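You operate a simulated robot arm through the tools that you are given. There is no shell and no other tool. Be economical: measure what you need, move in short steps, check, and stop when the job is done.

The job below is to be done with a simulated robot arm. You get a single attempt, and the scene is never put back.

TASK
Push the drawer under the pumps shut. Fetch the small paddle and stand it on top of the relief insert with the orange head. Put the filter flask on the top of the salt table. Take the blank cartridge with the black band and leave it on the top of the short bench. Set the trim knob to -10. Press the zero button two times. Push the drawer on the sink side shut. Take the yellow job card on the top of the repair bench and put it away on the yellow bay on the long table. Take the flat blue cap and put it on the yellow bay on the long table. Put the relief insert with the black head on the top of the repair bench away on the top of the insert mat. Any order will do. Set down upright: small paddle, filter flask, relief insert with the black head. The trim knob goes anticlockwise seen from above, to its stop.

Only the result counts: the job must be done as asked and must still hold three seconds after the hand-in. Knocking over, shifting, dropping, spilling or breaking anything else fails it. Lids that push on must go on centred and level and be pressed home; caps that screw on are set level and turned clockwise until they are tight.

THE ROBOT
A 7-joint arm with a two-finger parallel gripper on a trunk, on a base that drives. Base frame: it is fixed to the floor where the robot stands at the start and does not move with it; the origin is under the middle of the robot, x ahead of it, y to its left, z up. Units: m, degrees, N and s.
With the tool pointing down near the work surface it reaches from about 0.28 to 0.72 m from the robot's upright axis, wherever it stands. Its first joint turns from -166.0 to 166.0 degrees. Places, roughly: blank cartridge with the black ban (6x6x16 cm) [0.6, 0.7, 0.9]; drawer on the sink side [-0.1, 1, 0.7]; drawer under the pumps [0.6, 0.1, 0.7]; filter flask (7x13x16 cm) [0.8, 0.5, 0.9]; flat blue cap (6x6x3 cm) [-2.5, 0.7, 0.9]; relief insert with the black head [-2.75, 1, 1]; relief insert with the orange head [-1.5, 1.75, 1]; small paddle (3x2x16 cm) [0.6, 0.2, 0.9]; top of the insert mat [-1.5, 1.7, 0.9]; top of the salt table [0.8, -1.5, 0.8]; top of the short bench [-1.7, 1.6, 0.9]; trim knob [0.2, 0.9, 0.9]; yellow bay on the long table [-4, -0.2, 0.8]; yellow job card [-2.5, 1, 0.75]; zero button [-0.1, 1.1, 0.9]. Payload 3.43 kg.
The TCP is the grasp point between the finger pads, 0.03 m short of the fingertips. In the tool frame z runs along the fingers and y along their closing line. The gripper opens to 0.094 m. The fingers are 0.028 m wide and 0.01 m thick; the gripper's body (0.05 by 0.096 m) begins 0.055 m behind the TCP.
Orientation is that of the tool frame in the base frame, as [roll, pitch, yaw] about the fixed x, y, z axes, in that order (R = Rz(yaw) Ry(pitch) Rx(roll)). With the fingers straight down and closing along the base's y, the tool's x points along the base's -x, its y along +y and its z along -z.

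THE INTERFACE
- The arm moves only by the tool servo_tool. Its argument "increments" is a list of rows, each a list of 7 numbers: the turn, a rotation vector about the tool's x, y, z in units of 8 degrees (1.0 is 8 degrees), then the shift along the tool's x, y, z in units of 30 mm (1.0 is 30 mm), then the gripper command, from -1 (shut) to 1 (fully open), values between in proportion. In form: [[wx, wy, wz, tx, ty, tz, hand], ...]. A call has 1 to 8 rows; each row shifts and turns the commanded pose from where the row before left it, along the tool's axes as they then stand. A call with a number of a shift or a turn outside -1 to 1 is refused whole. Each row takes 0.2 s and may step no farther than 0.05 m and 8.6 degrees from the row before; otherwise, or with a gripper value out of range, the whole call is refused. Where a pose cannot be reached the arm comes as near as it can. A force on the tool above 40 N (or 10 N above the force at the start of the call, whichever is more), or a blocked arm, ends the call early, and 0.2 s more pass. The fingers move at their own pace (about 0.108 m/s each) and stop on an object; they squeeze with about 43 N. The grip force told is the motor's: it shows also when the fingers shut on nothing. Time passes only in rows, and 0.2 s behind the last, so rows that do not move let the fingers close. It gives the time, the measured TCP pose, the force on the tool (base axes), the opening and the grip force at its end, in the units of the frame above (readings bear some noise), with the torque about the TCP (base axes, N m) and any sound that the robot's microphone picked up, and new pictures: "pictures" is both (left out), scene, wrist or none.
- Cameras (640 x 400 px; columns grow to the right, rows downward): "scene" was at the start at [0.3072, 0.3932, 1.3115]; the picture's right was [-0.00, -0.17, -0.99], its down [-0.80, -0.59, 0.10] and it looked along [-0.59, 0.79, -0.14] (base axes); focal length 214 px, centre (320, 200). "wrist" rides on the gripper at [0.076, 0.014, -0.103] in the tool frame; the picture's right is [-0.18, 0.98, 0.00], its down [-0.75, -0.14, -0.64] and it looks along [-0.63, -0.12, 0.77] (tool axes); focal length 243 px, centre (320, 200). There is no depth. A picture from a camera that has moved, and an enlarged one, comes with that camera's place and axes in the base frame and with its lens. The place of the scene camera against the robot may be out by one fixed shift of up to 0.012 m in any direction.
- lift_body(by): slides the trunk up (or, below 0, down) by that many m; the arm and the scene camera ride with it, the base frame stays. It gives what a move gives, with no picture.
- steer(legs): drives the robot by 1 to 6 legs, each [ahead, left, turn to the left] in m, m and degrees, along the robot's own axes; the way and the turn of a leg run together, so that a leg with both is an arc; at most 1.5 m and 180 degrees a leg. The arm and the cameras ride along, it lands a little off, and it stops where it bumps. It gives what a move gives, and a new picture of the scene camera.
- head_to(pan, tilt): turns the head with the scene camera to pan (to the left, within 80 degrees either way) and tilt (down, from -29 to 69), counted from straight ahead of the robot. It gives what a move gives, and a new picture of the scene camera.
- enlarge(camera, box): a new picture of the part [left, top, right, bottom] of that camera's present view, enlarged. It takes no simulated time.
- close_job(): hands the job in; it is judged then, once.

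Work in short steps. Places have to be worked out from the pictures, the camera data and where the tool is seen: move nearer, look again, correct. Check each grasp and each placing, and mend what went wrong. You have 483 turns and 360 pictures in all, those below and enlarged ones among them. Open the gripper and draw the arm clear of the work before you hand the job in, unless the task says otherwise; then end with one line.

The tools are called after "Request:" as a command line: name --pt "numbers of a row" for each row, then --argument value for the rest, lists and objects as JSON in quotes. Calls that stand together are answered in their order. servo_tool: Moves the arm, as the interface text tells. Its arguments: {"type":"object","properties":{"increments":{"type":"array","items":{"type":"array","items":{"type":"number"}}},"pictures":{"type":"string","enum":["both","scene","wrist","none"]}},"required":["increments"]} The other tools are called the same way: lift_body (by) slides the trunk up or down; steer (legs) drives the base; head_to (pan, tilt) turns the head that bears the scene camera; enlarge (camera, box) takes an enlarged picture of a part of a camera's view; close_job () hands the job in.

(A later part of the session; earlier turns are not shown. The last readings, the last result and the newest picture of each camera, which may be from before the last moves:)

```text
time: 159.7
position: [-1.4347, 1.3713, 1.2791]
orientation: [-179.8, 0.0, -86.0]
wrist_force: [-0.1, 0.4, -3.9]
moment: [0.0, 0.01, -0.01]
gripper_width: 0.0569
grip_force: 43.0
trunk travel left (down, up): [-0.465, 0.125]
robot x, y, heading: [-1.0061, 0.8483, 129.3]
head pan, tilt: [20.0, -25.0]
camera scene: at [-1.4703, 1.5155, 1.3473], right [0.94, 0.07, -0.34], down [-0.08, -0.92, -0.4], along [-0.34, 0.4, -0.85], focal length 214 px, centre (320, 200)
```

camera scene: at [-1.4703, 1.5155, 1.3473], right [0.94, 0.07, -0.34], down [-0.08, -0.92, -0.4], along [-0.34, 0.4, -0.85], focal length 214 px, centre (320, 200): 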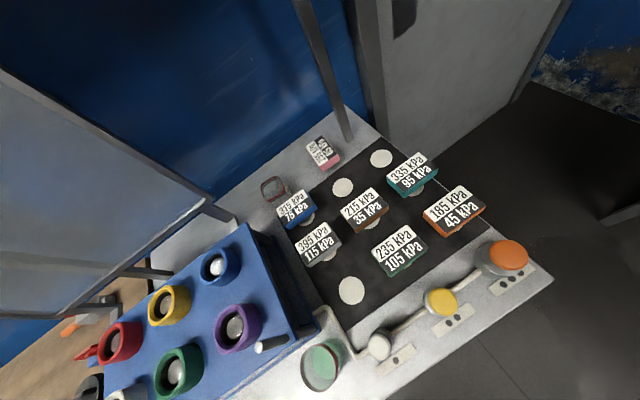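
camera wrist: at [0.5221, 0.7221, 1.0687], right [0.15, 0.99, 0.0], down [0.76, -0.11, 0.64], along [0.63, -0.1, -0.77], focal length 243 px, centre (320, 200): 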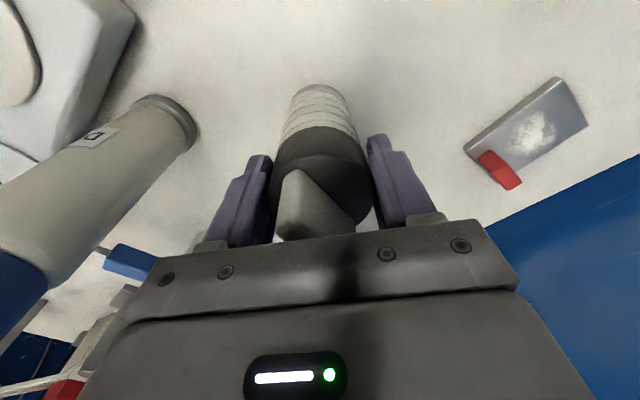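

I zoom on the free areas of the short bench.

Request:
enlarge --camera "scene" --box '[200, 90, 440, 240]'

Request:
enlarge --camera "scene" --box '[260, 220, 560, 400]'

Request:
head_to --pan 40 --tilt 5

```text
2.67 times, centred on (320, 165) of scene
camera zoom: at [-1.4703, 1.5155, 1.3473], right [0.94, 0.07, -0.34], down [-0.08, -0.92, -0.4], along [-0.34, 0.4, -0.85], focal length 572 px, centre (320, 293)
```

zoom: 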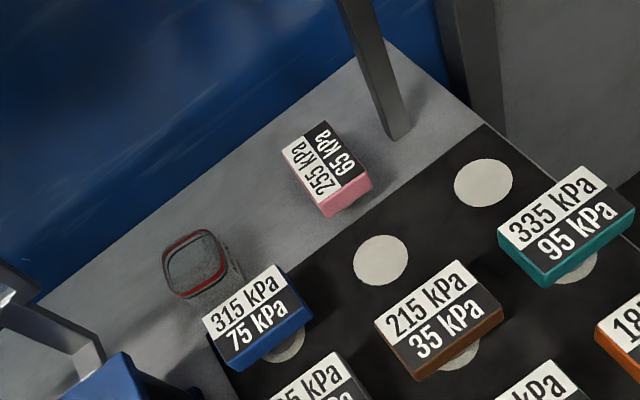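

```text
2.13 times, centred on (410, 310) of scene
camera zoom: at [-1.4703, 1.5155, 1.3473], right [0.94, 0.07, -0.34], down [-0.08, -0.92, -0.4], along [-0.34, 0.4, -0.85], focal length 458 px, centre (128, -35)
```

zoom: 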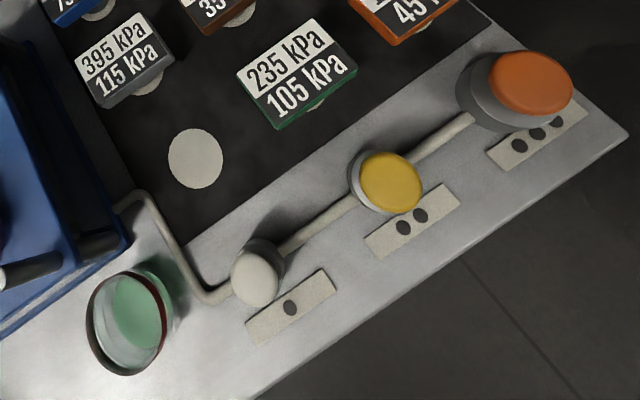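

```text
time: 160.7
position: [-1.4334, 1.3692, 1.2789]
orientation: [-179.8, -0.1, -85.9]
wrist_force: [-0.5, 0.0, -3.0]
moment: [0.01, -0.03, 0.0]
gripper_width: 0.0566
grip_force: 43.2
trunk travel left (down, up): [-0.465, 0.125]
robot x, y, heading: [-1.0079, 0.8494, 129.1]
head pan, tilt: [40.0, 5.0]
camera scene: at [-1.5018, 1.4696, 1.3437], right [0.77, 0.05, -0.64], down [0.13, -0.99, 0.07], along [-0.63, -0.13, -0.76], focal length 214 px, centre (320, 200)
```

scene: 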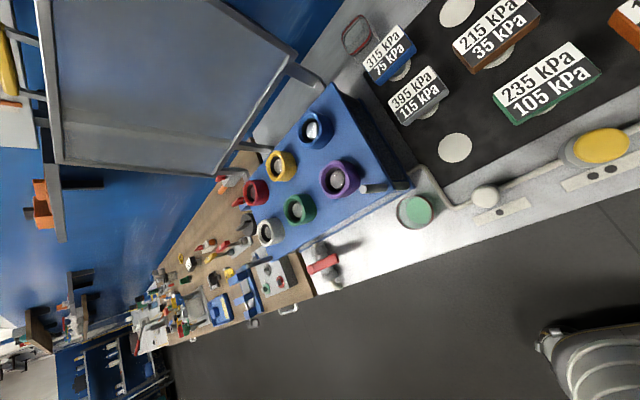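

The free patch on the front strip between the glass beaker and the red tool (around (-1.735, 1.295)) suits the cartridge. I move the robot left/forward and align the hand with the bench.

Request:
steer --legs '[[0.17, 0.28, 0]]'

Request:
servo_tool --pt "0 0 -0.88 0.45 0 0 -1" --pt "0 0 -0.88 0.45 0 0 -1" --pt "0 0 -0.88 0.45 0 0 -1" --pt "0 0 -0.88 0.45 0 0 -1" --pt "0 0 -0.88 0.45 0 0 -1" --pictures "none"

Request:
head_to --pan 0 --tilt -5

```text
time: 162.8
position: [-1.7609, 1.323, 1.2795]
orientation: [-179.9, 0.0, -85.7]
wrist_force: [0.2, -0.4, -3.8]
moment: [0.01, -0.02, 0.02]
gripper_width: 0.0569
grip_force: 43.3
trunk travel left (down, up): [-0.465, 0.125]
robot x, y, heading: [-1.3301, 0.8029, 129.8]
head pan, tilt: [40.0, 5.0]
camera scene: at [-1.8277, 1.4213, 1.3434], right [0.77, 0.06, -0.64], down [0.13, -0.99, 0.07], along [-0.63, -0.14, -0.76], focal length 214 px, centre (320, 200)
```

scene: 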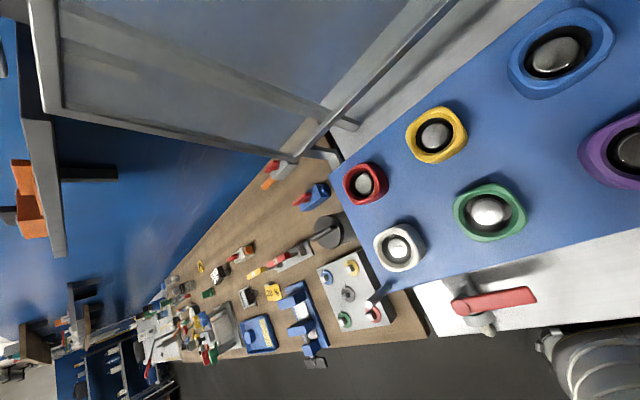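

```text
time: 164.0
position: [-1.7403, 1.2598, 1.2784]
orientation: [180.0, -0.1, -50.4]
wrist_force: [-0.2, 0.1, -3.5]
moment: [0.01, -0.01, 0.03]
gripper_width: 0.0565
grip_force: 43.4
trunk travel left (down, up): [-0.465, 0.125]
robot x, y, heading: [-1.3326, 0.8025, 129.8]
head pan, tilt: [40.0, 5.0]
```

```text
time: 165.1
position: [-1.7401, 1.2605, 1.2782]
orientation: [-179.9, -0.2, -50.5]
wrist_force: [-0.2, -0.7, -3.4]
moment: [-0.04, 0.01, 0.02]
gripper_width: 0.0565
grip_force: 42.9
trunk travel left (down, up): [-0.465, 0.125]
robot x, y, heading: [-1.3324, 0.8079, 129.5]
head pan, tilt: [0.0, -5.0]
camera scene: at [-1.8157, 1.3528, 1.3268], right [0.77, 0.64, 0.0], down [0.63, -0.77, -0.08], along [-0.05, 0.06, -1.0], focal length 214 px, centre (320, 200)
```

scene: 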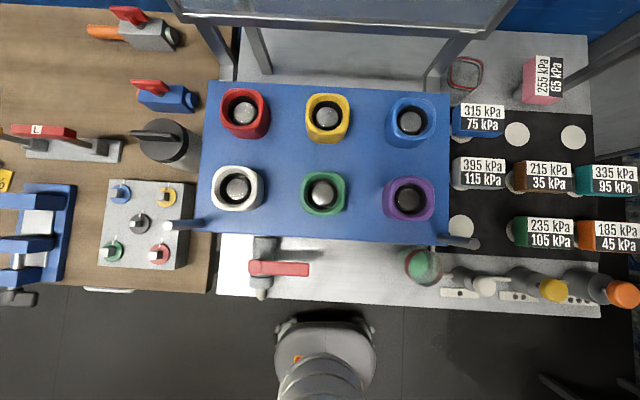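

Clear top view: free spot between the red tool and the beaker around (-1.70, 1.32). I shift 7 cm right and lower the trunk 0.15.

Request:
servo_tool --pt "0 0 0 -0.12 -0.81 0 -1" --pt "0 0 0 -0.12 -0.81 0 -1" --pt "0 0 0 -0.12 -0.81 0 -1" --pictures "none"

Request:
lift_body --by -0.15

Request:
servo_tool --pt "0 0 0 0 0 0 -1" --pictures "both"

```text
time: 165.9
position: [-1.6907, 1.3131, 1.2782]
orientation: [-179.9, -0.2, -50.5]
wrist_force: [0.2, 0.4, -4.0]
moment: [0.01, 0.02, -0.02]
gripper_width: 0.0566
grip_force: 42.6
trunk travel left (down, up): [-0.465, 0.125]
robot x, y, heading: [-1.3306, 0.8008, 129.6]
head pan, tilt: [0.0, -5.0]
```

```text
time: 167.6
position: [-1.6914, 1.3138, 1.1281]
orientation: [180.0, -0.1, -50.5]
wrist_force: [0.3, 1.0, -3.0]
moment: [0.02, -0.01, 0.04]
gripper_width: 0.0569
grip_force: 42.8
trunk travel left (down, up): [-0.315, 0.275]
robot x, y, heading: [-1.3337, 0.8056, 129.4]
head pan, tilt: [0.0, -5.0]
```

```text
time: 168.0
position: [-1.6925, 1.314, 1.1283]
orientation: [-180.0, -0.2, -50.5]
wrist_force: [-0.1, 0.0, -3.4]
moment: [-0.04, -0.01, 0.04]
gripper_width: 0.0563
grip_force: 42.7
trunk travel left (down, up): [-0.315, 0.275]
robot x, y, heading: [-1.3279, 0.8028, 129.8]
head pan, tilt: [0.0, -5.0]
camera scene: at [-1.7668, 1.4054, 1.1764], right [0.77, 0.64, 0.0], down [0.63, -0.77, -0.08], along [-0.05, 0.07, -1.0], focal length 214 px, centre (320, 200)
camera wrist: at [-1.6545, 1.2454, 1.2309], right [-0.88, -0.48, 0.0], down [-0.37, 0.67, 0.64], along [-0.31, 0.56, -0.77], focal length 243 px, centre (320, 200)
```

scene: 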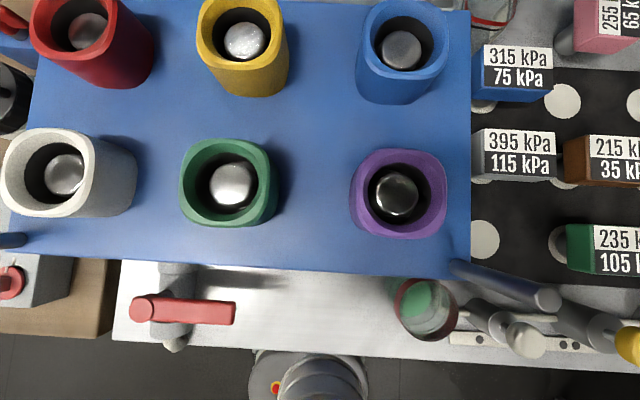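
wrist: 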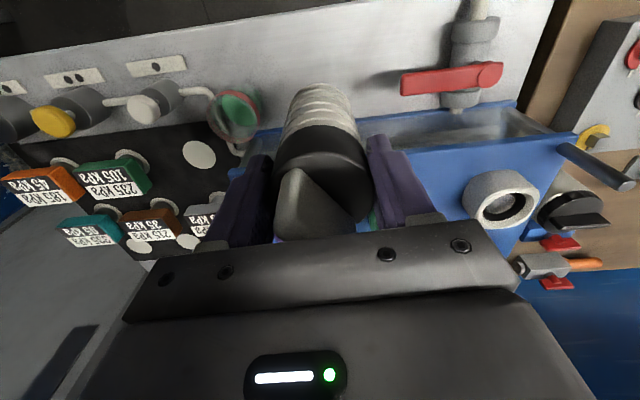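

Bench top is at z ≈ 0.90, so contact expected at TCP ≈ 1.005. I lower by the trunk to 1.03, then with small arm steps.

Request:
lift_body --by -0.095

Request:
servo_tool --pt "0 0 0 0.15 0 0.2 -1" --pt "0 0 0 0 0 0.2 -1" --pictures "both"

```text
time: 169.3
position: [-1.6909, 1.3142, 1.0338]
orientation: [-180.0, -0.1, -50.4]
wrist_force: [-0.6, 0.1, -3.3]
moment: [0.01, 0.0, 0.02]
gripper_width: 0.0567
grip_force: 43.2
trunk travel left (down, up): [-0.22, 0.37]
robot x, y, heading: [-1.3321, 0.8029, 129.4]
head pan, tilt: [0.0, -5.0]
```

```text
time: 169.9
position: [-1.6881, 1.3096, 1.0206]
orientation: [179.9, 0.0, -50.5]
wrist_force: [-1.0, -1.0, -3.8]
moment: [0.0, 0.01, 0.0]
gripper_width: 0.0564
grip_force: 42.8
trunk travel left (down, up): [-0.22, 0.37]
robot x, y, heading: [-1.3348, 0.8032, 129.5]
head pan, tilt: [0.0, -5.0]
camera scene: at [-1.7637, 1.4019, 1.0696], right [0.77, 0.64, 0.0], down [0.63, -0.77, -0.08], along [-0.05, 0.07, -1.0], focal length 214 px, centre (320, 200)
camera wrist: at [-1.6513, 1.2419, 1.1241], right [-0.88, -0.48, 0.0], down [-0.37, 0.67, 0.64], along [-0.31, 0.56, -0.77], focal length 243 px, centre (320, 200)
```

scene: 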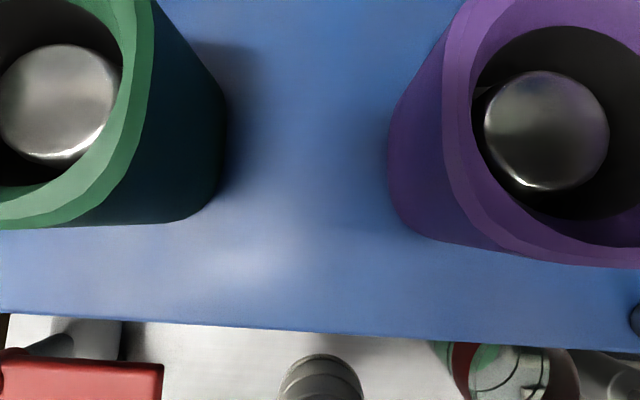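
wrist: 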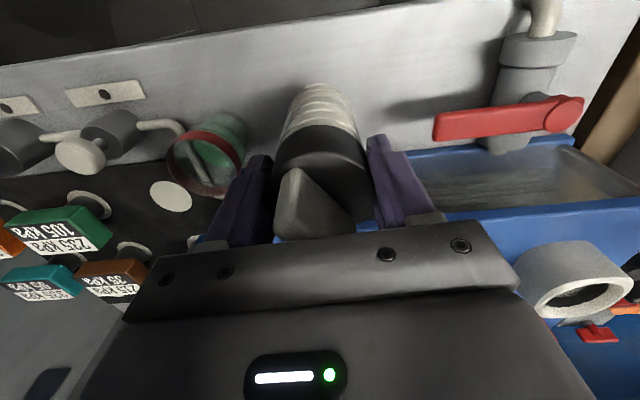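

The cartridge sits clear between tray, beaker and tool. I keep lowering until contact.

Request:
servo_tool --pt "0 0 0 0 0 0.2 -1" --pt "0 0 0 0 0 0.15 -1" --pt "0 0 0 0 0 0.1 -1" --pictures "none"

Request:
servo_tool --pt "0 0 0 0 0 0.1 -1" --pt "0 0 0 0 0 0.1 -1" --pictures "wrist"

```text
time: 170.7
position: [-1.6881, 1.3092, 1.0088]
orientation: [-180.0, -0.2, -50.5]
wrist_force: [-0.1, 0.5, -3.7]
moment: [-0.04, 0.01, 0.0]
gripper_width: 0.0564
grip_force: 43.3
trunk travel left (down, up): [-0.22, 0.37]
robot x, y, heading: [-1.3308, 0.8003, 129.4]
head pan, tilt: [0.0, -5.0]
```

```text
time: 171.3
position: [-1.6879, 1.3082, 1.0014]
orientation: [-179.9, -0.2, -50.5]
wrist_force: [-0.1, -0.1, -3.8]
moment: [0.0, -0.01, 0.0]
gripper_width: 0.0564
grip_force: 43.3
trunk travel left (down, up): [-0.22, 0.37]
robot x, y, heading: [-1.3322, 0.8031, 129.4]
head pan, tilt: [0.0, -5.0]
camera wrist: at [-1.6515, 1.2415, 1.1042], right [-0.88, -0.48, 0.0], down [-0.37, 0.67, 0.64], along [-0.31, 0.56, -0.77], focal length 243 px, centre (320, 200)
```

wrist: 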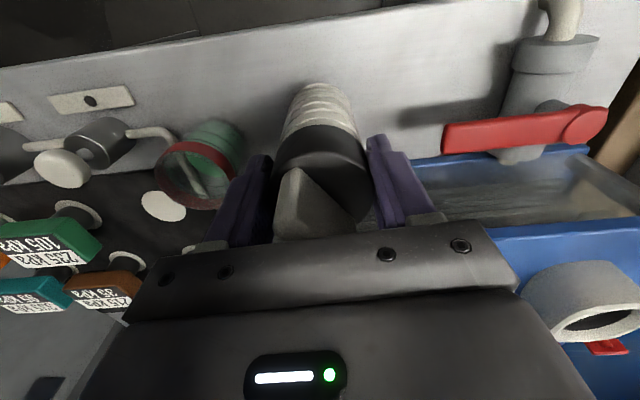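

No contact yet; I continue.

Request:
servo_tool --pt "0 0 0 0 0 0.15 -1" --pt "0 0 0 0 0 0.15 -1" --pt "0 0 0 0 0 0.15 -1" --pt "0 0 0 0 0 0.15 -1" --pictures "none"

Request:
servo_tool --pt "0 0 0 0 0 0.15 -1" --pt "0 0 0 0 0 0.15 -1" --pt "0 0 0 0 0 0.15 -1" --pictures "both"

```text
time: 172.3
position: [-1.6885, 1.311, 0.9833]
orientation: [-179.9, -0.2, -50.5]
wrist_force: [0.5, 0.9, -3.2]
moment: [-0.03, 0.01, -0.01]
gripper_width: 0.0565
grip_force: 43.0
trunk travel left (down, up): [-0.22, 0.37]
robot x, y, heading: [-1.3286, 0.8036, 129.5]
head pan, tilt: [0.0, -5.0]
```

```text
time: 173.1
position: [-1.6884, 1.308, 0.9743]
orientation: [-180.0, 0.3, -50.4]
wrist_force: [-2.5, -2.5, 26.7]
moment: [3.18, 1.4, 0.24]
gripper_width: 0.0563
grip_force: 43.0
trunk travel left (down, up): [-0.22, 0.37]
robot x, y, heading: [-1.3328, 0.8001, 129.5]
head pan, tilt: [0.0, -5.0]
camera scene: at [-1.764, 1.4016, 1.0244], right [0.77, 0.64, 0.01], down [0.63, -0.77, -0.11], along [-0.06, 0.09, -0.99], focal length 214 px, centre (320, 200)
camera wrist: at [-1.6511, 1.24, 1.0768], right [-0.88, -0.48, 0.0], down [-0.37, 0.67, 0.65], along [-0.31, 0.57, -0.76], focal length 243 px, centre (320, 200)
```

scene: 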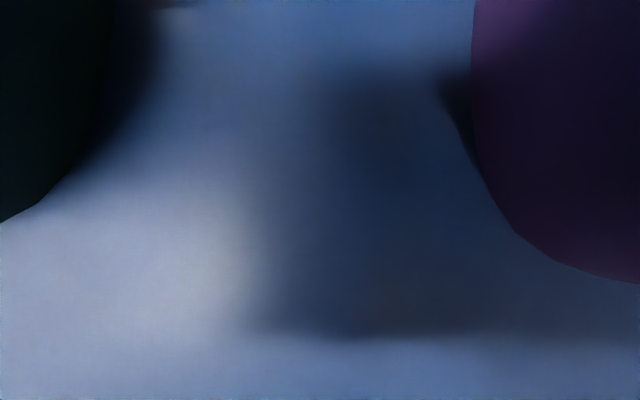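
wrist: 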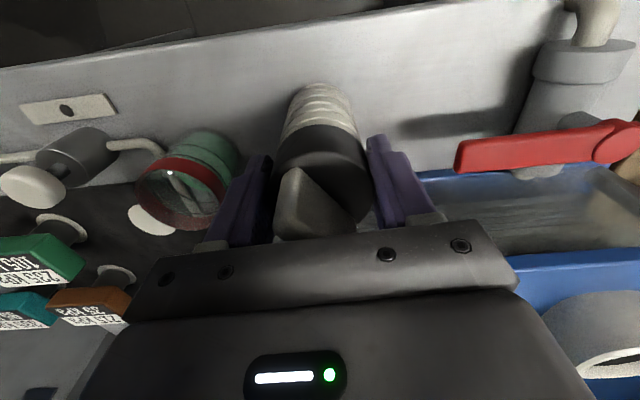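

The moment shows the head housing touched the tray in front, not the cartridge. I raise at once and swing the head aside, then check the tray.

Request:
servo_tool --pt "0 0 0 0 0 -0.5 -1" --pt "0 0 0 0 0 -0.7 -1" --pictures "none"

Request:
head_to --pan -80 --tilt 20

Request:
head_to --pan 80 --tilt 20

```text
time: 173.7
position: [-1.6872, 1.3098, 1.0049]
orientation: [-179.9, -0.3, -50.6]
wrist_force: [-0.4, 0.5, -3.4]
moment: [-0.01, 0.0, 0.0]
gripper_width: 0.0563
grip_force: 42.7
trunk travel left (down, up): [-0.22, 0.37]
robot x, y, heading: [-1.3347, 0.8026, 129.5]
head pan, tilt: [0.0, -5.0]
```

```text
time: 175.2
position: [-1.6885, 1.3096, 1.0063]
orientation: [-180.0, -0.2, -50.6]
wrist_force: [0.1, 0.0, -3.6]
moment: [-0.01, 0.03, -0.02]
gripper_width: 0.0566
grip_force: 42.8
trunk travel left (down, up): [-0.22, 0.37]
robot x, y, heading: [-1.3296, 0.8015, 129.6]
head pan, tilt: [-80.0, 20.0]
camera scene: at [-1.6674, 1.4293, 1.1256], right [0.13, 0.11, 0.98], down [0.34, -0.94, 0.06], along [0.93, 0.32, -0.16], focal length 214 px, centre (320, 200)
```

scene: 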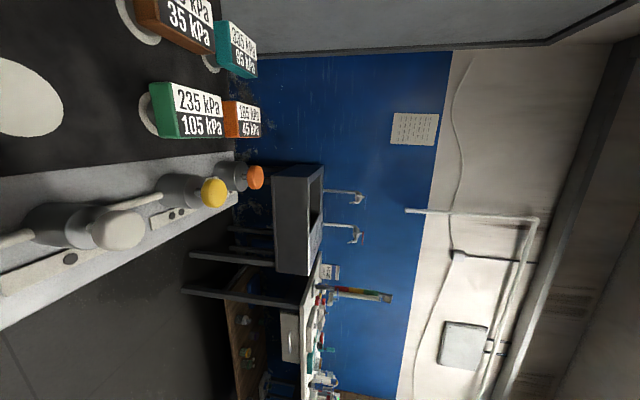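

```text
time: 177.7
position: [-1.6879, 1.3089, 1.0069]
orientation: [-180.0, -0.1, -50.6]
wrist_force: [-1.1, -0.1, -3.4]
moment: [-0.01, 0.04, -0.03]
gripper_width: 0.0565
grip_force: 43.6
trunk travel left (down, up): [-0.22, 0.37]
robot x, y, heading: [-1.3305, 0.802, 129.7]
head pan, tilt: [80.0, 20.0]
camera scene: at [-1.8089, 1.3127, 1.1256], right [0.14, 0.11, -0.98], down [0.86, -0.51, 0.06], along [-0.5, -0.85, -0.16], focal length 214 px, centre (320, 200)
```

scene: 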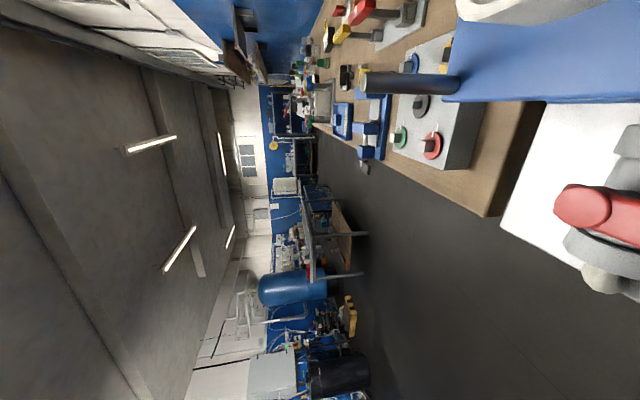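

The tray looks unmoved. With the head swung aside I lower again.

Request:
servo_tool --pt "0 0 0 0 0 0.5 -1" --pt "0 0 0 0 0 0.4 -1" --pt "0 0 0 0 0 0.15 -1" --pt "0 0 0 0 0 0.15 -1" --pictures "none"

Request:
servo_tool --pt "0 0 0 0 0 0.15 -1" --pt "0 0 0 0 0 0.15 -1" --pictures "wrist"

```text
time: 178.7
position: [-1.6885, 1.3095, 0.9703]
orientation: [179.9, -0.2, -50.5]
wrist_force: [0.3, 0.9, -3.8]
moment: [-0.03, 0.03, 0.03]
gripper_width: 0.0561
grip_force: 43.2
trunk travel left (down, up): [-0.22, 0.37]
robot x, y, heading: [-1.3274, 0.7984, 129.3]
head pan, tilt: [80.0, 20.0]
```

```text
time: 179.3
position: [-1.69, 1.3098, 0.9657]
orientation: [179.9, 0.3, -50.7]
wrist_force: [-4.2, 6.8, 37.9]
moment: [0.0, 0.05, -0.03]
gripper_width: 0.0563
grip_force: 43.4
trunk travel left (down, up): [-0.22, 0.37]
robot x, y, heading: [-1.3331, 0.7993, 129.6]
head pan, tilt: [80.0, 20.0]
camera wrist: at [-1.6512, 1.2411, 1.0681], right [-0.88, -0.48, 0.0], down [-0.37, 0.67, 0.65], along [-0.31, 0.57, -0.76], focal length 243 px, centre (320, 200)
```

wrist: 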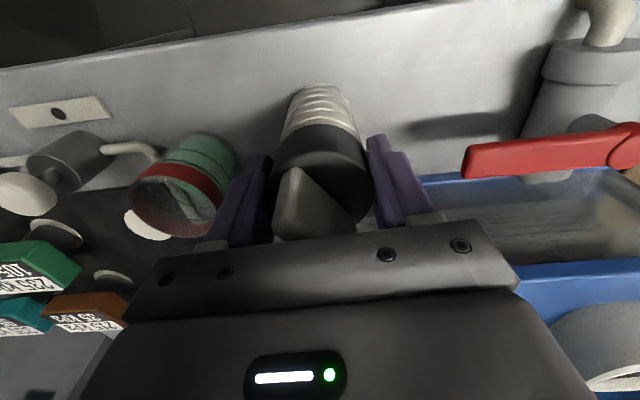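

Landed (same height as the lab bench). I open partly and rise straight up.

Request:
servo_tool --pt "0 0 0 0 0 -0.1 -1" --pt "0 0 0 0 0 0 0.6" --pt "0 0 0 0 0 0 0.6" --pt "0 0 0 0 0 -0.5 0.6" --pt "0 0 0 0 0 -1 0.6" --pt "0 0 0 0 0 -1 0.6" --pt "0 0 0 0 0 -1 0.6" --pt "0 0 0 0 0 -1 0.6" --pictures "wrist"

```text
time: 181.1
position: [-1.6891, 1.309, 1.1026]
orientation: [180.0, -0.3, -50.6]
wrist_force: [-0.2, -0.9, 0.8]
moment: [-0.01, 0.0, -0.04]
gripper_width: 0.0754
grip_force: 0.0
trunk travel left (down, up): [-0.22, 0.37]
robot x, y, heading: [-1.3284, 0.801, 129.5]
head pan, tilt: [80.0, 20.0]
camera wrist: at [-1.6524, 1.2407, 1.205], right [-0.88, -0.48, 0.0], down [-0.37, 0.67, 0.64], along [-0.31, 0.56, -0.77], focal length 243 px, centre (320, 200)
```

wrist: 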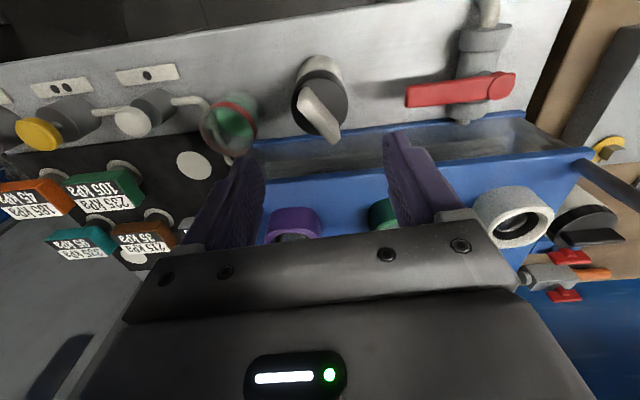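

Cartridge stands well. I rise, and drive left along to the repair bench to look for the black insert, cap and card.

Request:
lift_body --by 0.2

Request:
head_to --pan 0 --tilt -5

Request:
steer --legs '[[0, 0.85, 0]]'

```text
time: 183.3
position: [-1.6897, 1.3088, 1.303]
orientation: [180.0, -0.2, -50.6]
wrist_force: [-0.6, 0.3, 0.6]
moment: [0.04, -0.01, 0.03]
gripper_width: 0.0754
grip_force: 0.1
trunk travel left (down, up): [-0.42, 0.17]
robot x, y, heading: [-1.3333, 0.8025, 129.5]
head pan, tilt: [80.0, 20.0]
```

```text
time: 184.8
position: [-1.6891, 1.3081, 1.3025]
orientation: [180.0, -0.1, -50.5]
wrist_force: [0.2, 0.1, -0.5]
moment: [-0.02, -0.02, -0.01]
gripper_width: 0.0752
grip_force: 0.0
trunk travel left (down, up): [-0.42, 0.17]
robot x, y, heading: [-1.3307, 0.8015, 129.6]
head pan, tilt: [0.0, -5.0]
camera scene: at [-1.7649, 1.4008, 1.3502], right [0.77, 0.64, 0.0], down [0.63, -0.77, -0.08], along [-0.05, 0.06, -1.0], focal length 214 px, centre (320, 200)
```

scene: 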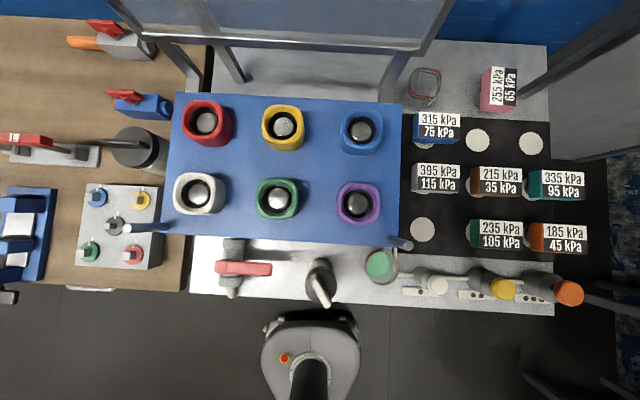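

```text
time: 189.3
position: [-2.3469, 0.7676, 1.3022]
orientation: [179.9, -0.1, -50.7]
wrist_force: [-0.4, 1.1, -0.7]
moment: [0.02, -0.03, 0.0]
gripper_width: 0.0752
grip_force: 0.1
trunk travel left (down, up): [-0.42, 0.17]
robot x, y, heading: [-1.9952, 0.2608, 129.3]
head pan, tilt: [0.0, -5.0]
camera scene: at [-2.4217, 0.8599, 1.3502], right [0.77, 0.63, 0.0], down [0.63, -0.77, -0.08], along [-0.05, 0.07, -1.0], focal length 214 px, centre (320, 200)
```

scene: 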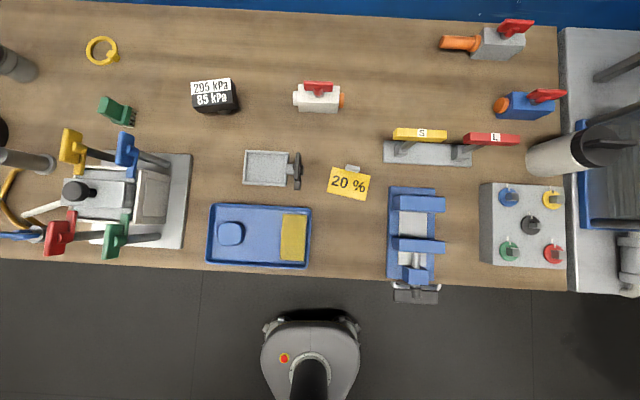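

All three targets are in view: black "295/85" insert, yellow "20 %" card, blue cap in the blue tray. I zoom on them.

Request:
enlarge --camera "scene" --box '[160, 60, 400, 210]'

Request:
enlarge --camera "scene" --box '[190, 150, 390, 275]'

```text
2.67 times, centred on (280, 135) of scene
camera zoom: at [-2.4217, 0.8599, 1.3502], right [0.77, 0.63, 0.0], down [0.63, -0.77, -0.08], along [-0.05, 0.07, -1.0], focal length 572 px, centre (427, 373)
```

zoom: 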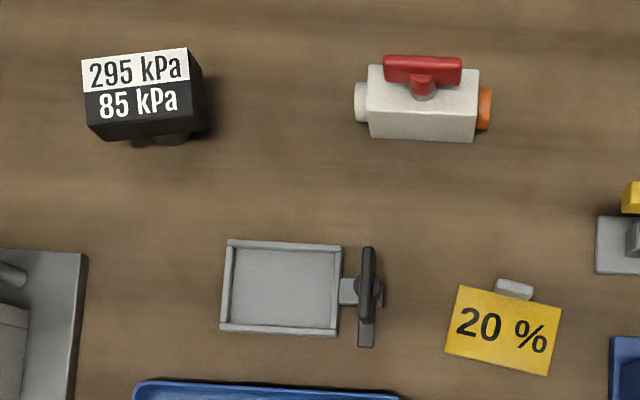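

```text
3.20 times, centred on (290, 212) of scene
camera zoom: at [-2.4217, 0.8599, 1.3502], right [0.77, 0.63, 0.0], down [0.63, -0.77, -0.08], along [-0.05, 0.07, -1.0], focal length 686 px, centre (416, 160)
```

zoom: 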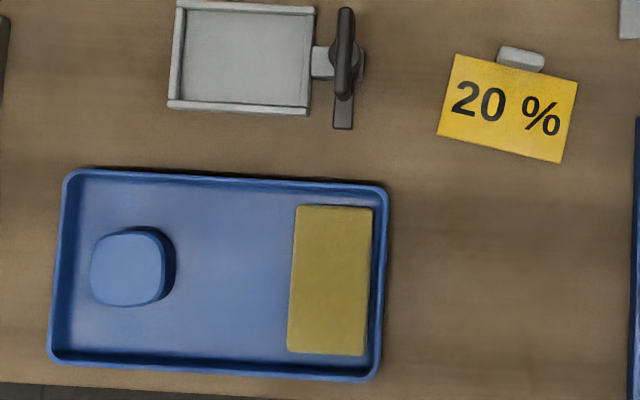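

The black insert is at about (-2.76, 0.92). I drive forward 0.3 and left 0.15 to bring it in reach.

Request:
steer --legs '[[0.28, 0.15, 0]]'

```text
time: 191.4
position: [-2.6332, 0.8846, 1.3018]
orientation: [179.9, -0.3, -50.7]
wrist_force: [-0.5, 0.1, -0.3]
moment: [-0.02, -0.03, 0.01]
gripper_width: 0.075
grip_force: 0.1
trunk travel left (down, up): [-0.42, 0.17]
robot x, y, heading: [-2.2744, 0.3777, 129.2]
head pan, tilt: [0.0, -5.0]
camera scene: at [-2.7085, 0.9775, 1.3496], right [0.77, 0.63, 0.0], down [0.63, -0.77, -0.08], along [-0.05, 0.07, -1.0], focal length 214 px, centre (320, 200)
```

scene: 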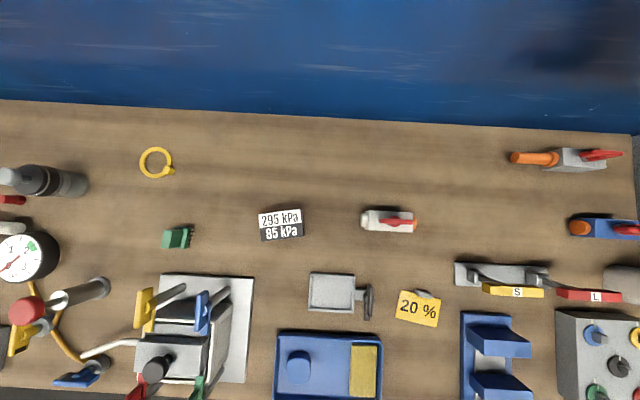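

Triangulated insert head: (-2.760, 0.922), top z ≈ 0.92. I drive 6 cm closer, turn the hand 8° to match, and move above it.

Request:
steer --legs '[[0.06, 0.03, 0]]'

Request:
lift_body --by -0.12

Request:
servo_tool --pt "0 0 -0.5 -0.8 0.75 0 1" --pt "0 0 -0.5 -0.8 0.75 0 1" --pictures "none"

Request:
head_to --pan 0 --tilt 25

```text
time: 192.4
position: [-2.6959, 0.9136, 1.3016]
orientation: [-179.9, -0.2, -50.8]
wrist_force: [-1.2, 1.0, 0.1]
moment: [0.0, -0.08, 0.01]
gripper_width: 0.0753
grip_force: 0.1
trunk travel left (down, up): [-0.42, 0.17]
robot x, y, heading: [-2.3368, 0.4077, 129.3]
head pan, tilt: [0.0, -5.0]
camera scene: at [-2.7714, 1.0063, 1.3493], right [0.77, 0.63, 0.0], down [0.63, -0.77, -0.08], along [-0.05, 0.07, -1.0], focal length 214 px, centre (320, 200)
```

scene: 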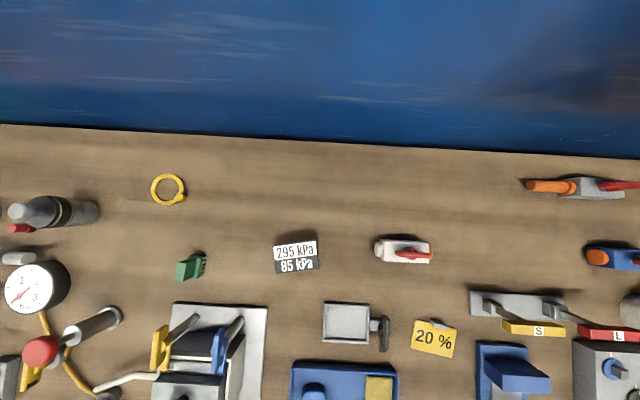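

```text
time: 193.9
position: [-2.6944, 0.912, 1.1825]
orientation: [-180.0, -0.1, -50.7]
wrist_force: [0.3, -0.6, -0.4]
moment: [-0.01, -0.02, 0.0]
gripper_width: 0.0754
grip_force: 0.1
trunk travel left (down, up): [-0.3, 0.29]
robot x, y, heading: [-2.3383, 0.4036, 129.4]
head pan, tilt: [0.0, -5.0]
```

```text
time: 194.5
position: [-2.7598, 0.9195, 1.1814]
orientation: [-179.9, -0.1, -42.7]
wrist_force: [0.5, -0.4, -0.3]
moment: [0.01, -0.02, 0.0]
gripper_width: 0.094
grip_force: 0.1
trunk travel left (down, up): [-0.3, 0.29]
robot x, y, heading: [-2.3391, 0.4056, 129.4]
head pan, tilt: [0.0, -5.0]
```

```text
time: 195.5
position: [-2.7596, 0.9187, 1.1809]
orientation: [-179.9, -0.1, -42.7]
wrist_force: [0.4, 0.1, -0.9]
moment: [0.01, 0.02, 0.01]
gripper_width: 0.094
grip_force: 0.1
trunk travel left (down, up): [-0.3, 0.29]
robot x, y, heading: [-2.3397, 0.4061, 129.6]
head pan, tilt: [0.0, 25.0]
camera scene: at [-2.8113, 0.9682, 1.225], right [0.68, 0.73, 0.0], down [0.67, -0.61, 0.42], along [0.31, -0.29, -0.91], focal length 214 px, centre (320, 200)
```

scene: 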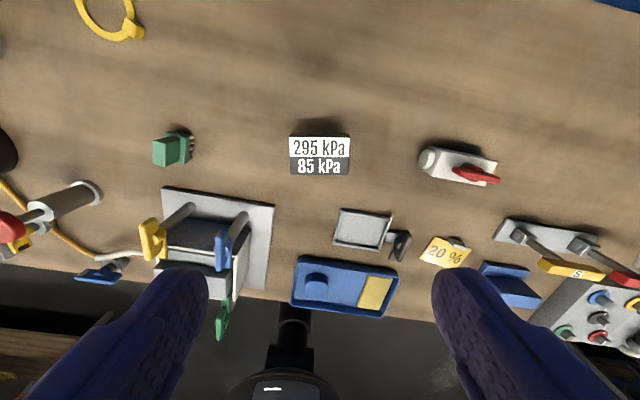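

Perfectly lined up. I lower with the trunk and then the arm, keeping the view.

Request:
lift_body --by -0.14

Request:
servo_tool --pt "0 0 0 0 0 1 1" --pt "0 0 0 0 0 1 1" --pt "0 0 0 0 0 1 1" --pictures "both"

```text
time: 197.2
position: [-2.7599, 0.9188, 1.0419]
orientation: [-180.0, -0.1, -42.8]
wrist_force: [0.4, 0.6, 0.0]
moment: [-0.01, -0.02, -0.05]
gripper_width: 0.0941
grip_force: 0.0
trunk travel left (down, up): [-0.16, 0.43]
robot x, y, heading: [-2.3386, 0.4047, 129.3]
head pan, tilt: [0.0, 25.0]
```

```text
time: 197.9
position: [-2.7579, 0.9203, 0.9512]
orientation: [180.0, -0.1, -42.7]
wrist_force: [-0.5, 0.8, -0.8]
moment: [-0.01, -0.02, 0.0]
gripper_width: 0.0941
grip_force: 0.1
trunk travel left (down, up): [-0.16, 0.43]
robot x, y, heading: [-2.3397, 0.4032, 129.0]
head pan, tilt: [0.0, 25.0]
camera scene: at [-2.8099, 0.9689, 0.9945], right [0.68, 0.73, 0.0], down [0.67, -0.61, 0.42], along [0.31, -0.29, -0.91], focal length 214 px, centre (320, 200)
camera wrist: at [-2.7123, 0.8584, 1.0535], right [-0.8, -0.6, 0.0], down [-0.46, 0.62, 0.64], along [-0.38, 0.51, -0.77], focal length 243 px, centre (320, 200)
```

scene: 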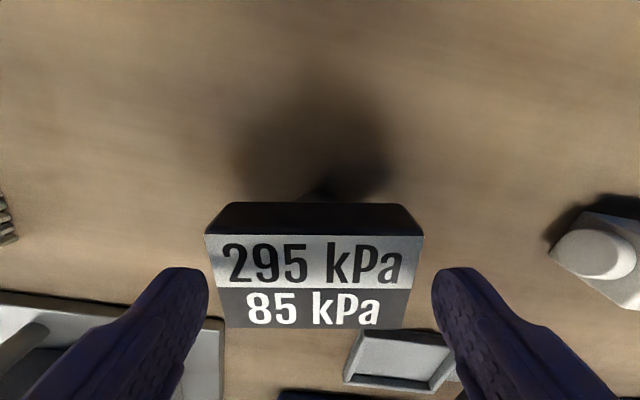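
wrist: 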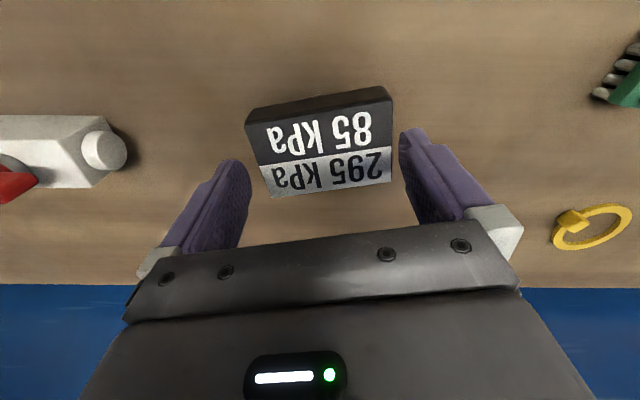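

The head is ~8.6 cm wide, too tight that way; its short side is ~5 cm. I rise and turn the hand 90° to grip across the short side.

Request:
servo_tool --pt "0 0 0 0 0 -1 1" --pt "0 0 0 0 0 -1 1" --pt "0 0 0 0 0 -1 1" --pt "0 0 1 0 0 0 1" --pt "0 0 1 0 0 0 1" --pt "0 0 1 0 0 0 1" --pt "0 0 1 0 0 0 1" --pt "0 0 1 0 0 0 1" --pictures "none"

Request:
servo_tool --pt "0 0 1 0 0 0 1" --pt "0 0 1 0 0 0 1" --pt "0 0 1 0 0 0 1" --pt "0 0 1 0 0 0 1" --pt "0 0 1 0 0 0 1" --pt "0 0 1 0 0 0 1" --pt "0 0 0.25 0 0 0 1" --pictures "scene"

```text
time: 199.8
position: [-2.7593, 0.9198, 1.0415]
orientation: [-179.9, -0.1, -82.8]
wrist_force: [-0.4, 0.3, -0.3]
moment: [0.01, -0.02, -0.01]
gripper_width: 0.0938
grip_force: 0.0
trunk travel left (down, up): [-0.16, 0.43]
robot x, y, heading: [-2.3366, 0.4062, 129.5]
head pan, tilt: [0.0, 25.0]
```

```text
time: 201.3
position: [-2.7601, 0.9189, 1.0419]
orientation: [-179.9, 0.0, -132.9]
wrist_force: [0.2, -0.1, -0.3]
moment: [0.0, 0.02, -0.01]
gripper_width: 0.0941
grip_force: 0.0
trunk travel left (down, up): [-0.16, 0.43]
robot x, y, heading: [-2.3343, 0.4029, 129.3]
head pan, tilt: [0.0, 25.0]
camera scene: at [-2.7132, 0.9719, 1.0855], right [0.73, -0.68, 0.0], down [-0.62, -0.66, 0.42], along [-0.29, -0.31, -0.91], focal length 214 px, centre (320, 200)
```

scene: 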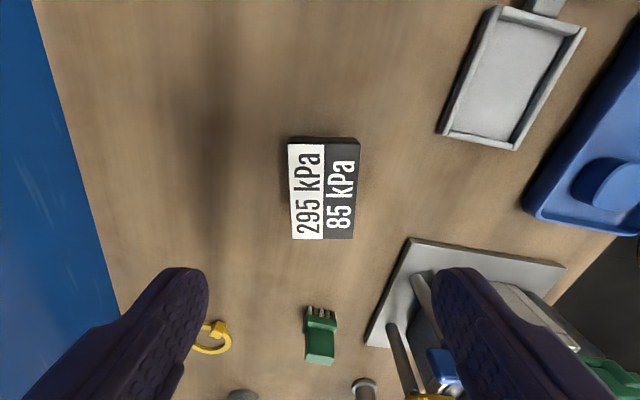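

Aligned across the short side. I descend to grip height.

Request:
servo_tool --pt "0 0 0 0 0.1 1 0.8" --pt "0 0 0 0 0 1 0.8" --pt "0 0 0 0 0 1 0.8" --pt "0 0 0 0 0 1 0.8" --pt "0 0 0 0 0 0.45 0.8" --pictures "both"

```text
time: 202.6
position: [-2.7623, 0.921, 0.908]
orientation: [-179.9, 0.1, -132.6]
wrist_force: [-0.5, 0.2, -0.1]
moment: [0.03, -0.01, -0.01]
gripper_width: 0.0844
grip_force: 0.0
trunk travel left (down, up): [-0.16, 0.43]
robot x, y, heading: [-2.3395, 0.4048, 129.6]
head pan, tilt: [0.0, 25.0]
camera scene: at [-2.7147, 0.9734, 0.952], right [0.74, -0.68, 0.0], down [-0.62, -0.67, 0.42], along [-0.28, -0.31, -0.91], focal length 214 px, centre (320, 200)
camera wrist: at [-2.824, 0.8747, 1.0106], right [-0.6, 0.8, 0.0], down [0.61, 0.46, 0.64], along [0.52, 0.38, -0.77], focal length 243 px, centre (320, 200)
```

scene: 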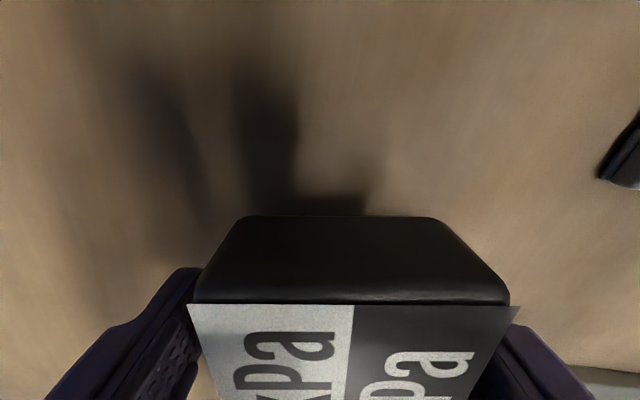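
wrist: 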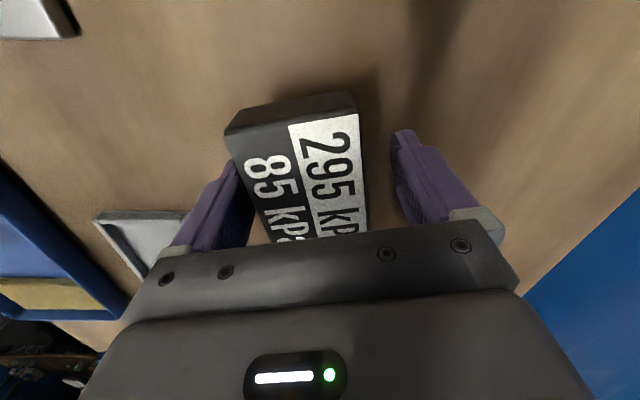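

I shift 7 mm towards the front to centre, then close.

Request:
servo_tool --pt "0 0 0 0 -0.22 0 0.8" --pt "0 0 0 0 0 0 -1" --pt "0 0 0 0 0 0 -1" --pt "0 0 0 0 0 0 -1" --pictures "wrist"

```text
time: 203.6
position: [-2.7557, 0.9153, 0.9078]
orientation: [-179.9, -0.1, -132.6]
wrist_force: [0.1, 0.9, 2.0]
moment: [0.01, -0.01, 0.05]
gripper_width: 0.0599
grip_force: 42.9
trunk travel left (down, up): [-0.16, 0.43]
robot x, y, heading: [-2.3409, 0.4061, 129.4]
head pan, tilt: [0.0, 25.0]
camera wrist: at [-2.8189, 0.8704, 1.0108], right [-0.6, 0.8, 0.0], down [0.61, 0.46, 0.64], along [0.52, 0.38, -0.77], focal length 243 px, centre (320, 200)
```

wrist: 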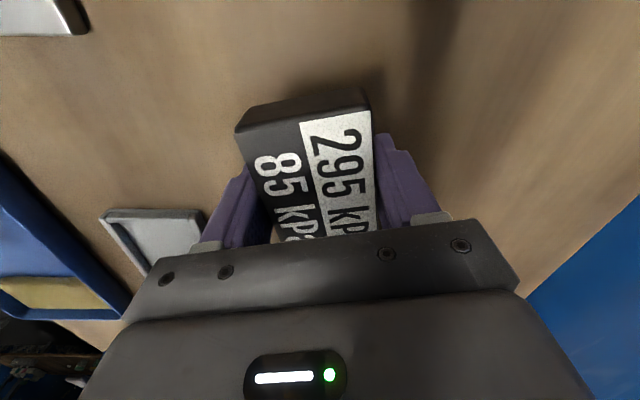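

Gripped. I lift and raise the trunk, then back off.

Request:
servo_tool --pt "0 0 0 0 0 -0.7 -1" --pt "0 0 0 0 0 -1 -1" --pt "0 0 0 0 0 -1 -1" --pt "0 0 0 0 0 -1 -1" --pictures "wrist"

Request:
lift_body --by 0.25

Request:
steer --legs '[[-0.2, 0, 0], [0, -1.3, 0]]'

```text
time: 204.6
position: [-2.7571, 0.9154, 1.02]
orientation: [-179.8, 0.0, -132.8]
wrist_force: [0.7, 0.3, -1.9]
moment: [-0.01, -0.02, 0.01]
gripper_width: 0.0601
grip_force: 43.1
trunk travel left (down, up): [-0.16, 0.43]
robot x, y, heading: [-2.3404, 0.4077, 129.3]
head pan, tilt: [0.0, 25.0]
camera wrist: at [-2.8202, 0.8698, 1.122], right [-0.6, 0.8, 0.0], down [0.61, 0.46, 0.64], along [0.52, 0.38, -0.77], focal length 243 px, centre (320, 200)
```

wrist: 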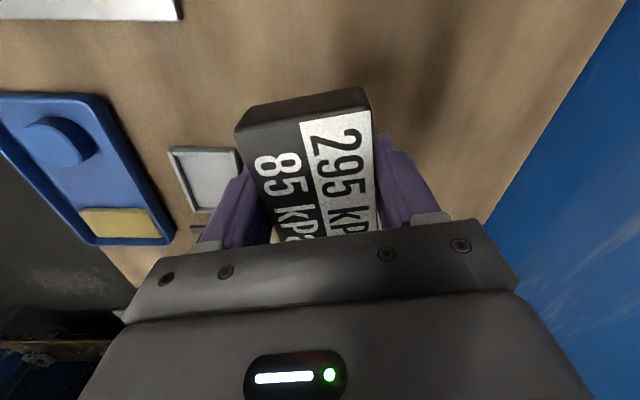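

```text
time: 207.1
position: [-2.7573, 0.9159, 1.2693]
orientation: [-179.8, 0.1, -132.7]
wrist_force: [0.1, -0.5, -0.9]
moment: [0.03, -0.02, -0.04]
gripper_width: 0.0599
grip_force: 43.0
trunk travel left (down, up): [-0.41, 0.18]
robot x, y, heading: [-2.3397, 0.4047, 129.4]
head pan, tilt: [0.0, 25.0]
```

```text
time: 214.9
position: [-1.6337, 1.5951, 1.2701]
orientation: [-179.7, 0.0, -132.0]
wrist_force: [0.0, 0.1, -1.5]
moment: [-0.01, 0.0, 0.0]
gripper_width: 0.0599
grip_force: 42.6
trunk travel left (down, up): [-0.41, 0.18]
robot x, y, heading: [-1.2121, 1.0904, 130.0]
head pan, tilt: [0.0, 25.0]
camera scene: at [-1.5883, 1.6485, 1.3131], right [0.74, -0.67, 0.0], down [-0.61, -0.67, 0.42], along [-0.28, -0.32, -0.91], focal length 214 px, centre (320, 200)
```

scene: 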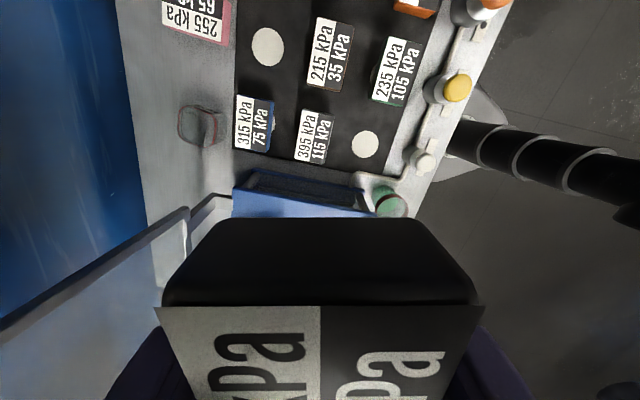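

For the insert I choose the empty circle at front-left of the mat, (-1.571, 1.522), clear of neighbours. I align the hand and move over it at height.

Request:
servo_tool --pt "0 0 0.55 0 0 0 -1" --pt "0 0 0.55 0 0 0 -1" --pt "0 0 0 0 -0.8 0 -1" --pt "0 0 0 0 -0.8 0 -1" --pt "0 0 0 0 -0.8 0 -1" --pt "0 0 0 0 -0.8 0 -1" --pictures "scene"

Request:
lift_body --by -0.18

Request:
head_to --pan 60 --tilt 20

```text
time: 216.3
position: [-1.5713, 1.5183, 1.2699]
orientation: [-179.9, 0.1, -140.8]
wrist_force: [0.4, 0.9, -1.7]
moment: [0.0, 0.02, -0.04]
gripper_width: 0.0601
grip_force: 43.0
trunk travel left (down, up): [-0.41, 0.18]
robot x, y, heading: [-1.2133, 1.0894, 130.0]
head pan, tilt: [0.0, 25.0]
camera scene: at [-1.5189, 1.5642, 1.3133], right [0.63, -0.78, 0.0], down [-0.7, -0.57, 0.42], along [-0.33, -0.27, -0.91], focal length 214 px, centre (320, 200)
```

scene: 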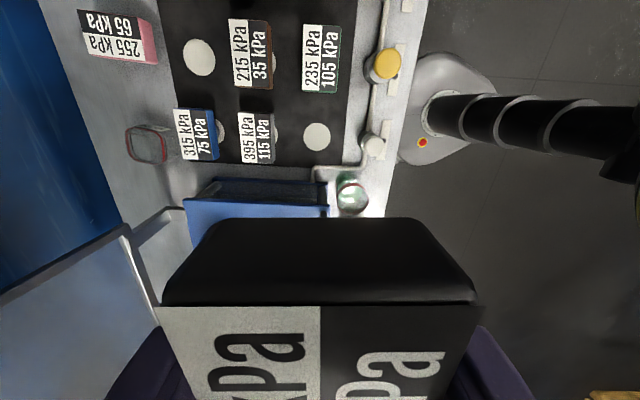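

```text
time: 218.3
position: [-1.5733, 1.5199, 1.0892]
orientation: [180.0, 0.1, -140.8]
wrist_force: [-0.1, 0.5, -1.1]
moment: [-0.01, 0.01, -0.01]
gripper_width: 0.0597
grip_force: 43.3
trunk travel left (down, up): [-0.23, 0.36]
robot x, y, heading: [-1.2107, 1.0893, 130.1]
head pan, tilt: [0.0, 25.0]
```

```text
time: 219.6
position: [-1.5727, 1.5193, 1.0897]
orientation: [-179.9, -0.1, -140.8]
wrist_force: [-0.3, -0.3, -1.3]
moment: [0.02, 0.0, 0.0]
gripper_width: 0.0597
grip_force: 43.0
trunk travel left (down, up): [-0.23, 0.36]
robot x, y, heading: [-1.2115, 1.0877, 130.1]
head pan, tilt: [60.0, 20.0]
camera scene: at [-1.5642, 1.6327, 1.1783], right [0.32, -0.39, -0.86], down [-0.54, -0.82, 0.17], along [-0.78, 0.41, -0.47], focal length 214 px, centre (320, 200)
```

scene: 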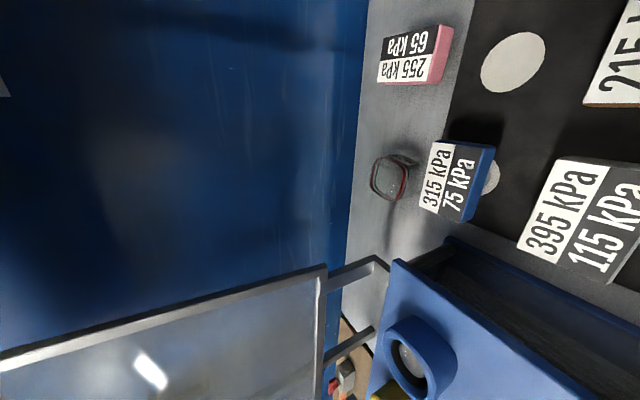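

Circle confirmed at (-1.573, 1.525). I descend to 0.95 and check with the wrist camera.

Request:
servo_tool --pt "0 0 0 0 0.12 1 -1" --pt "0 0 0 0 0 1 -1" --pt "0 0 0 0 0 1 -1" --pt "0 0 0 0 0 1 -1" --pt "0 0 0 0 0 0.6 -1" --pictures "both"

```text
time: 220.8
position: [-1.573, 1.5225, 0.951]
orientation: [-179.9, 0.0, -140.9]
wrist_force: [0.5, 0.7, -1.3]
moment: [0.04, -0.03, -0.02]
gripper_width: 0.0601
grip_force: 43.1
trunk travel left (down, up): [-0.23, 0.36]
robot x, y, heading: [-1.2111, 1.0876, 129.9]
head pan, tilt: [60.0, 20.0]
camera scene: at [-1.5649, 1.6357, 1.04], right [0.32, -0.39, -0.86], down [-0.54, -0.82, 0.17], along [-0.78, 0.41, -0.47], focal length 214 px, centre (320, 200)
camera wrist: at [-1.6421, 1.4858, 1.0533], right [-0.48, 0.88, 0.0], down [0.67, 0.37, 0.64], along [0.56, 0.31, -0.77], focal length 243 px, centre (320, 200)
```

scene: 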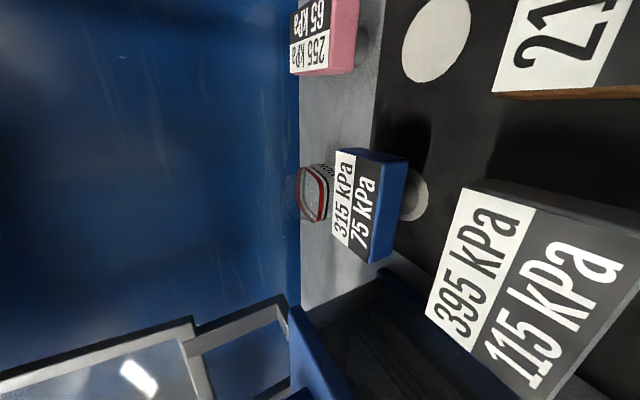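
wrist: 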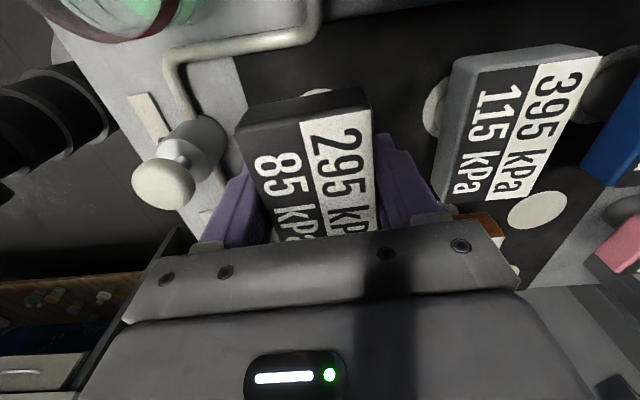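

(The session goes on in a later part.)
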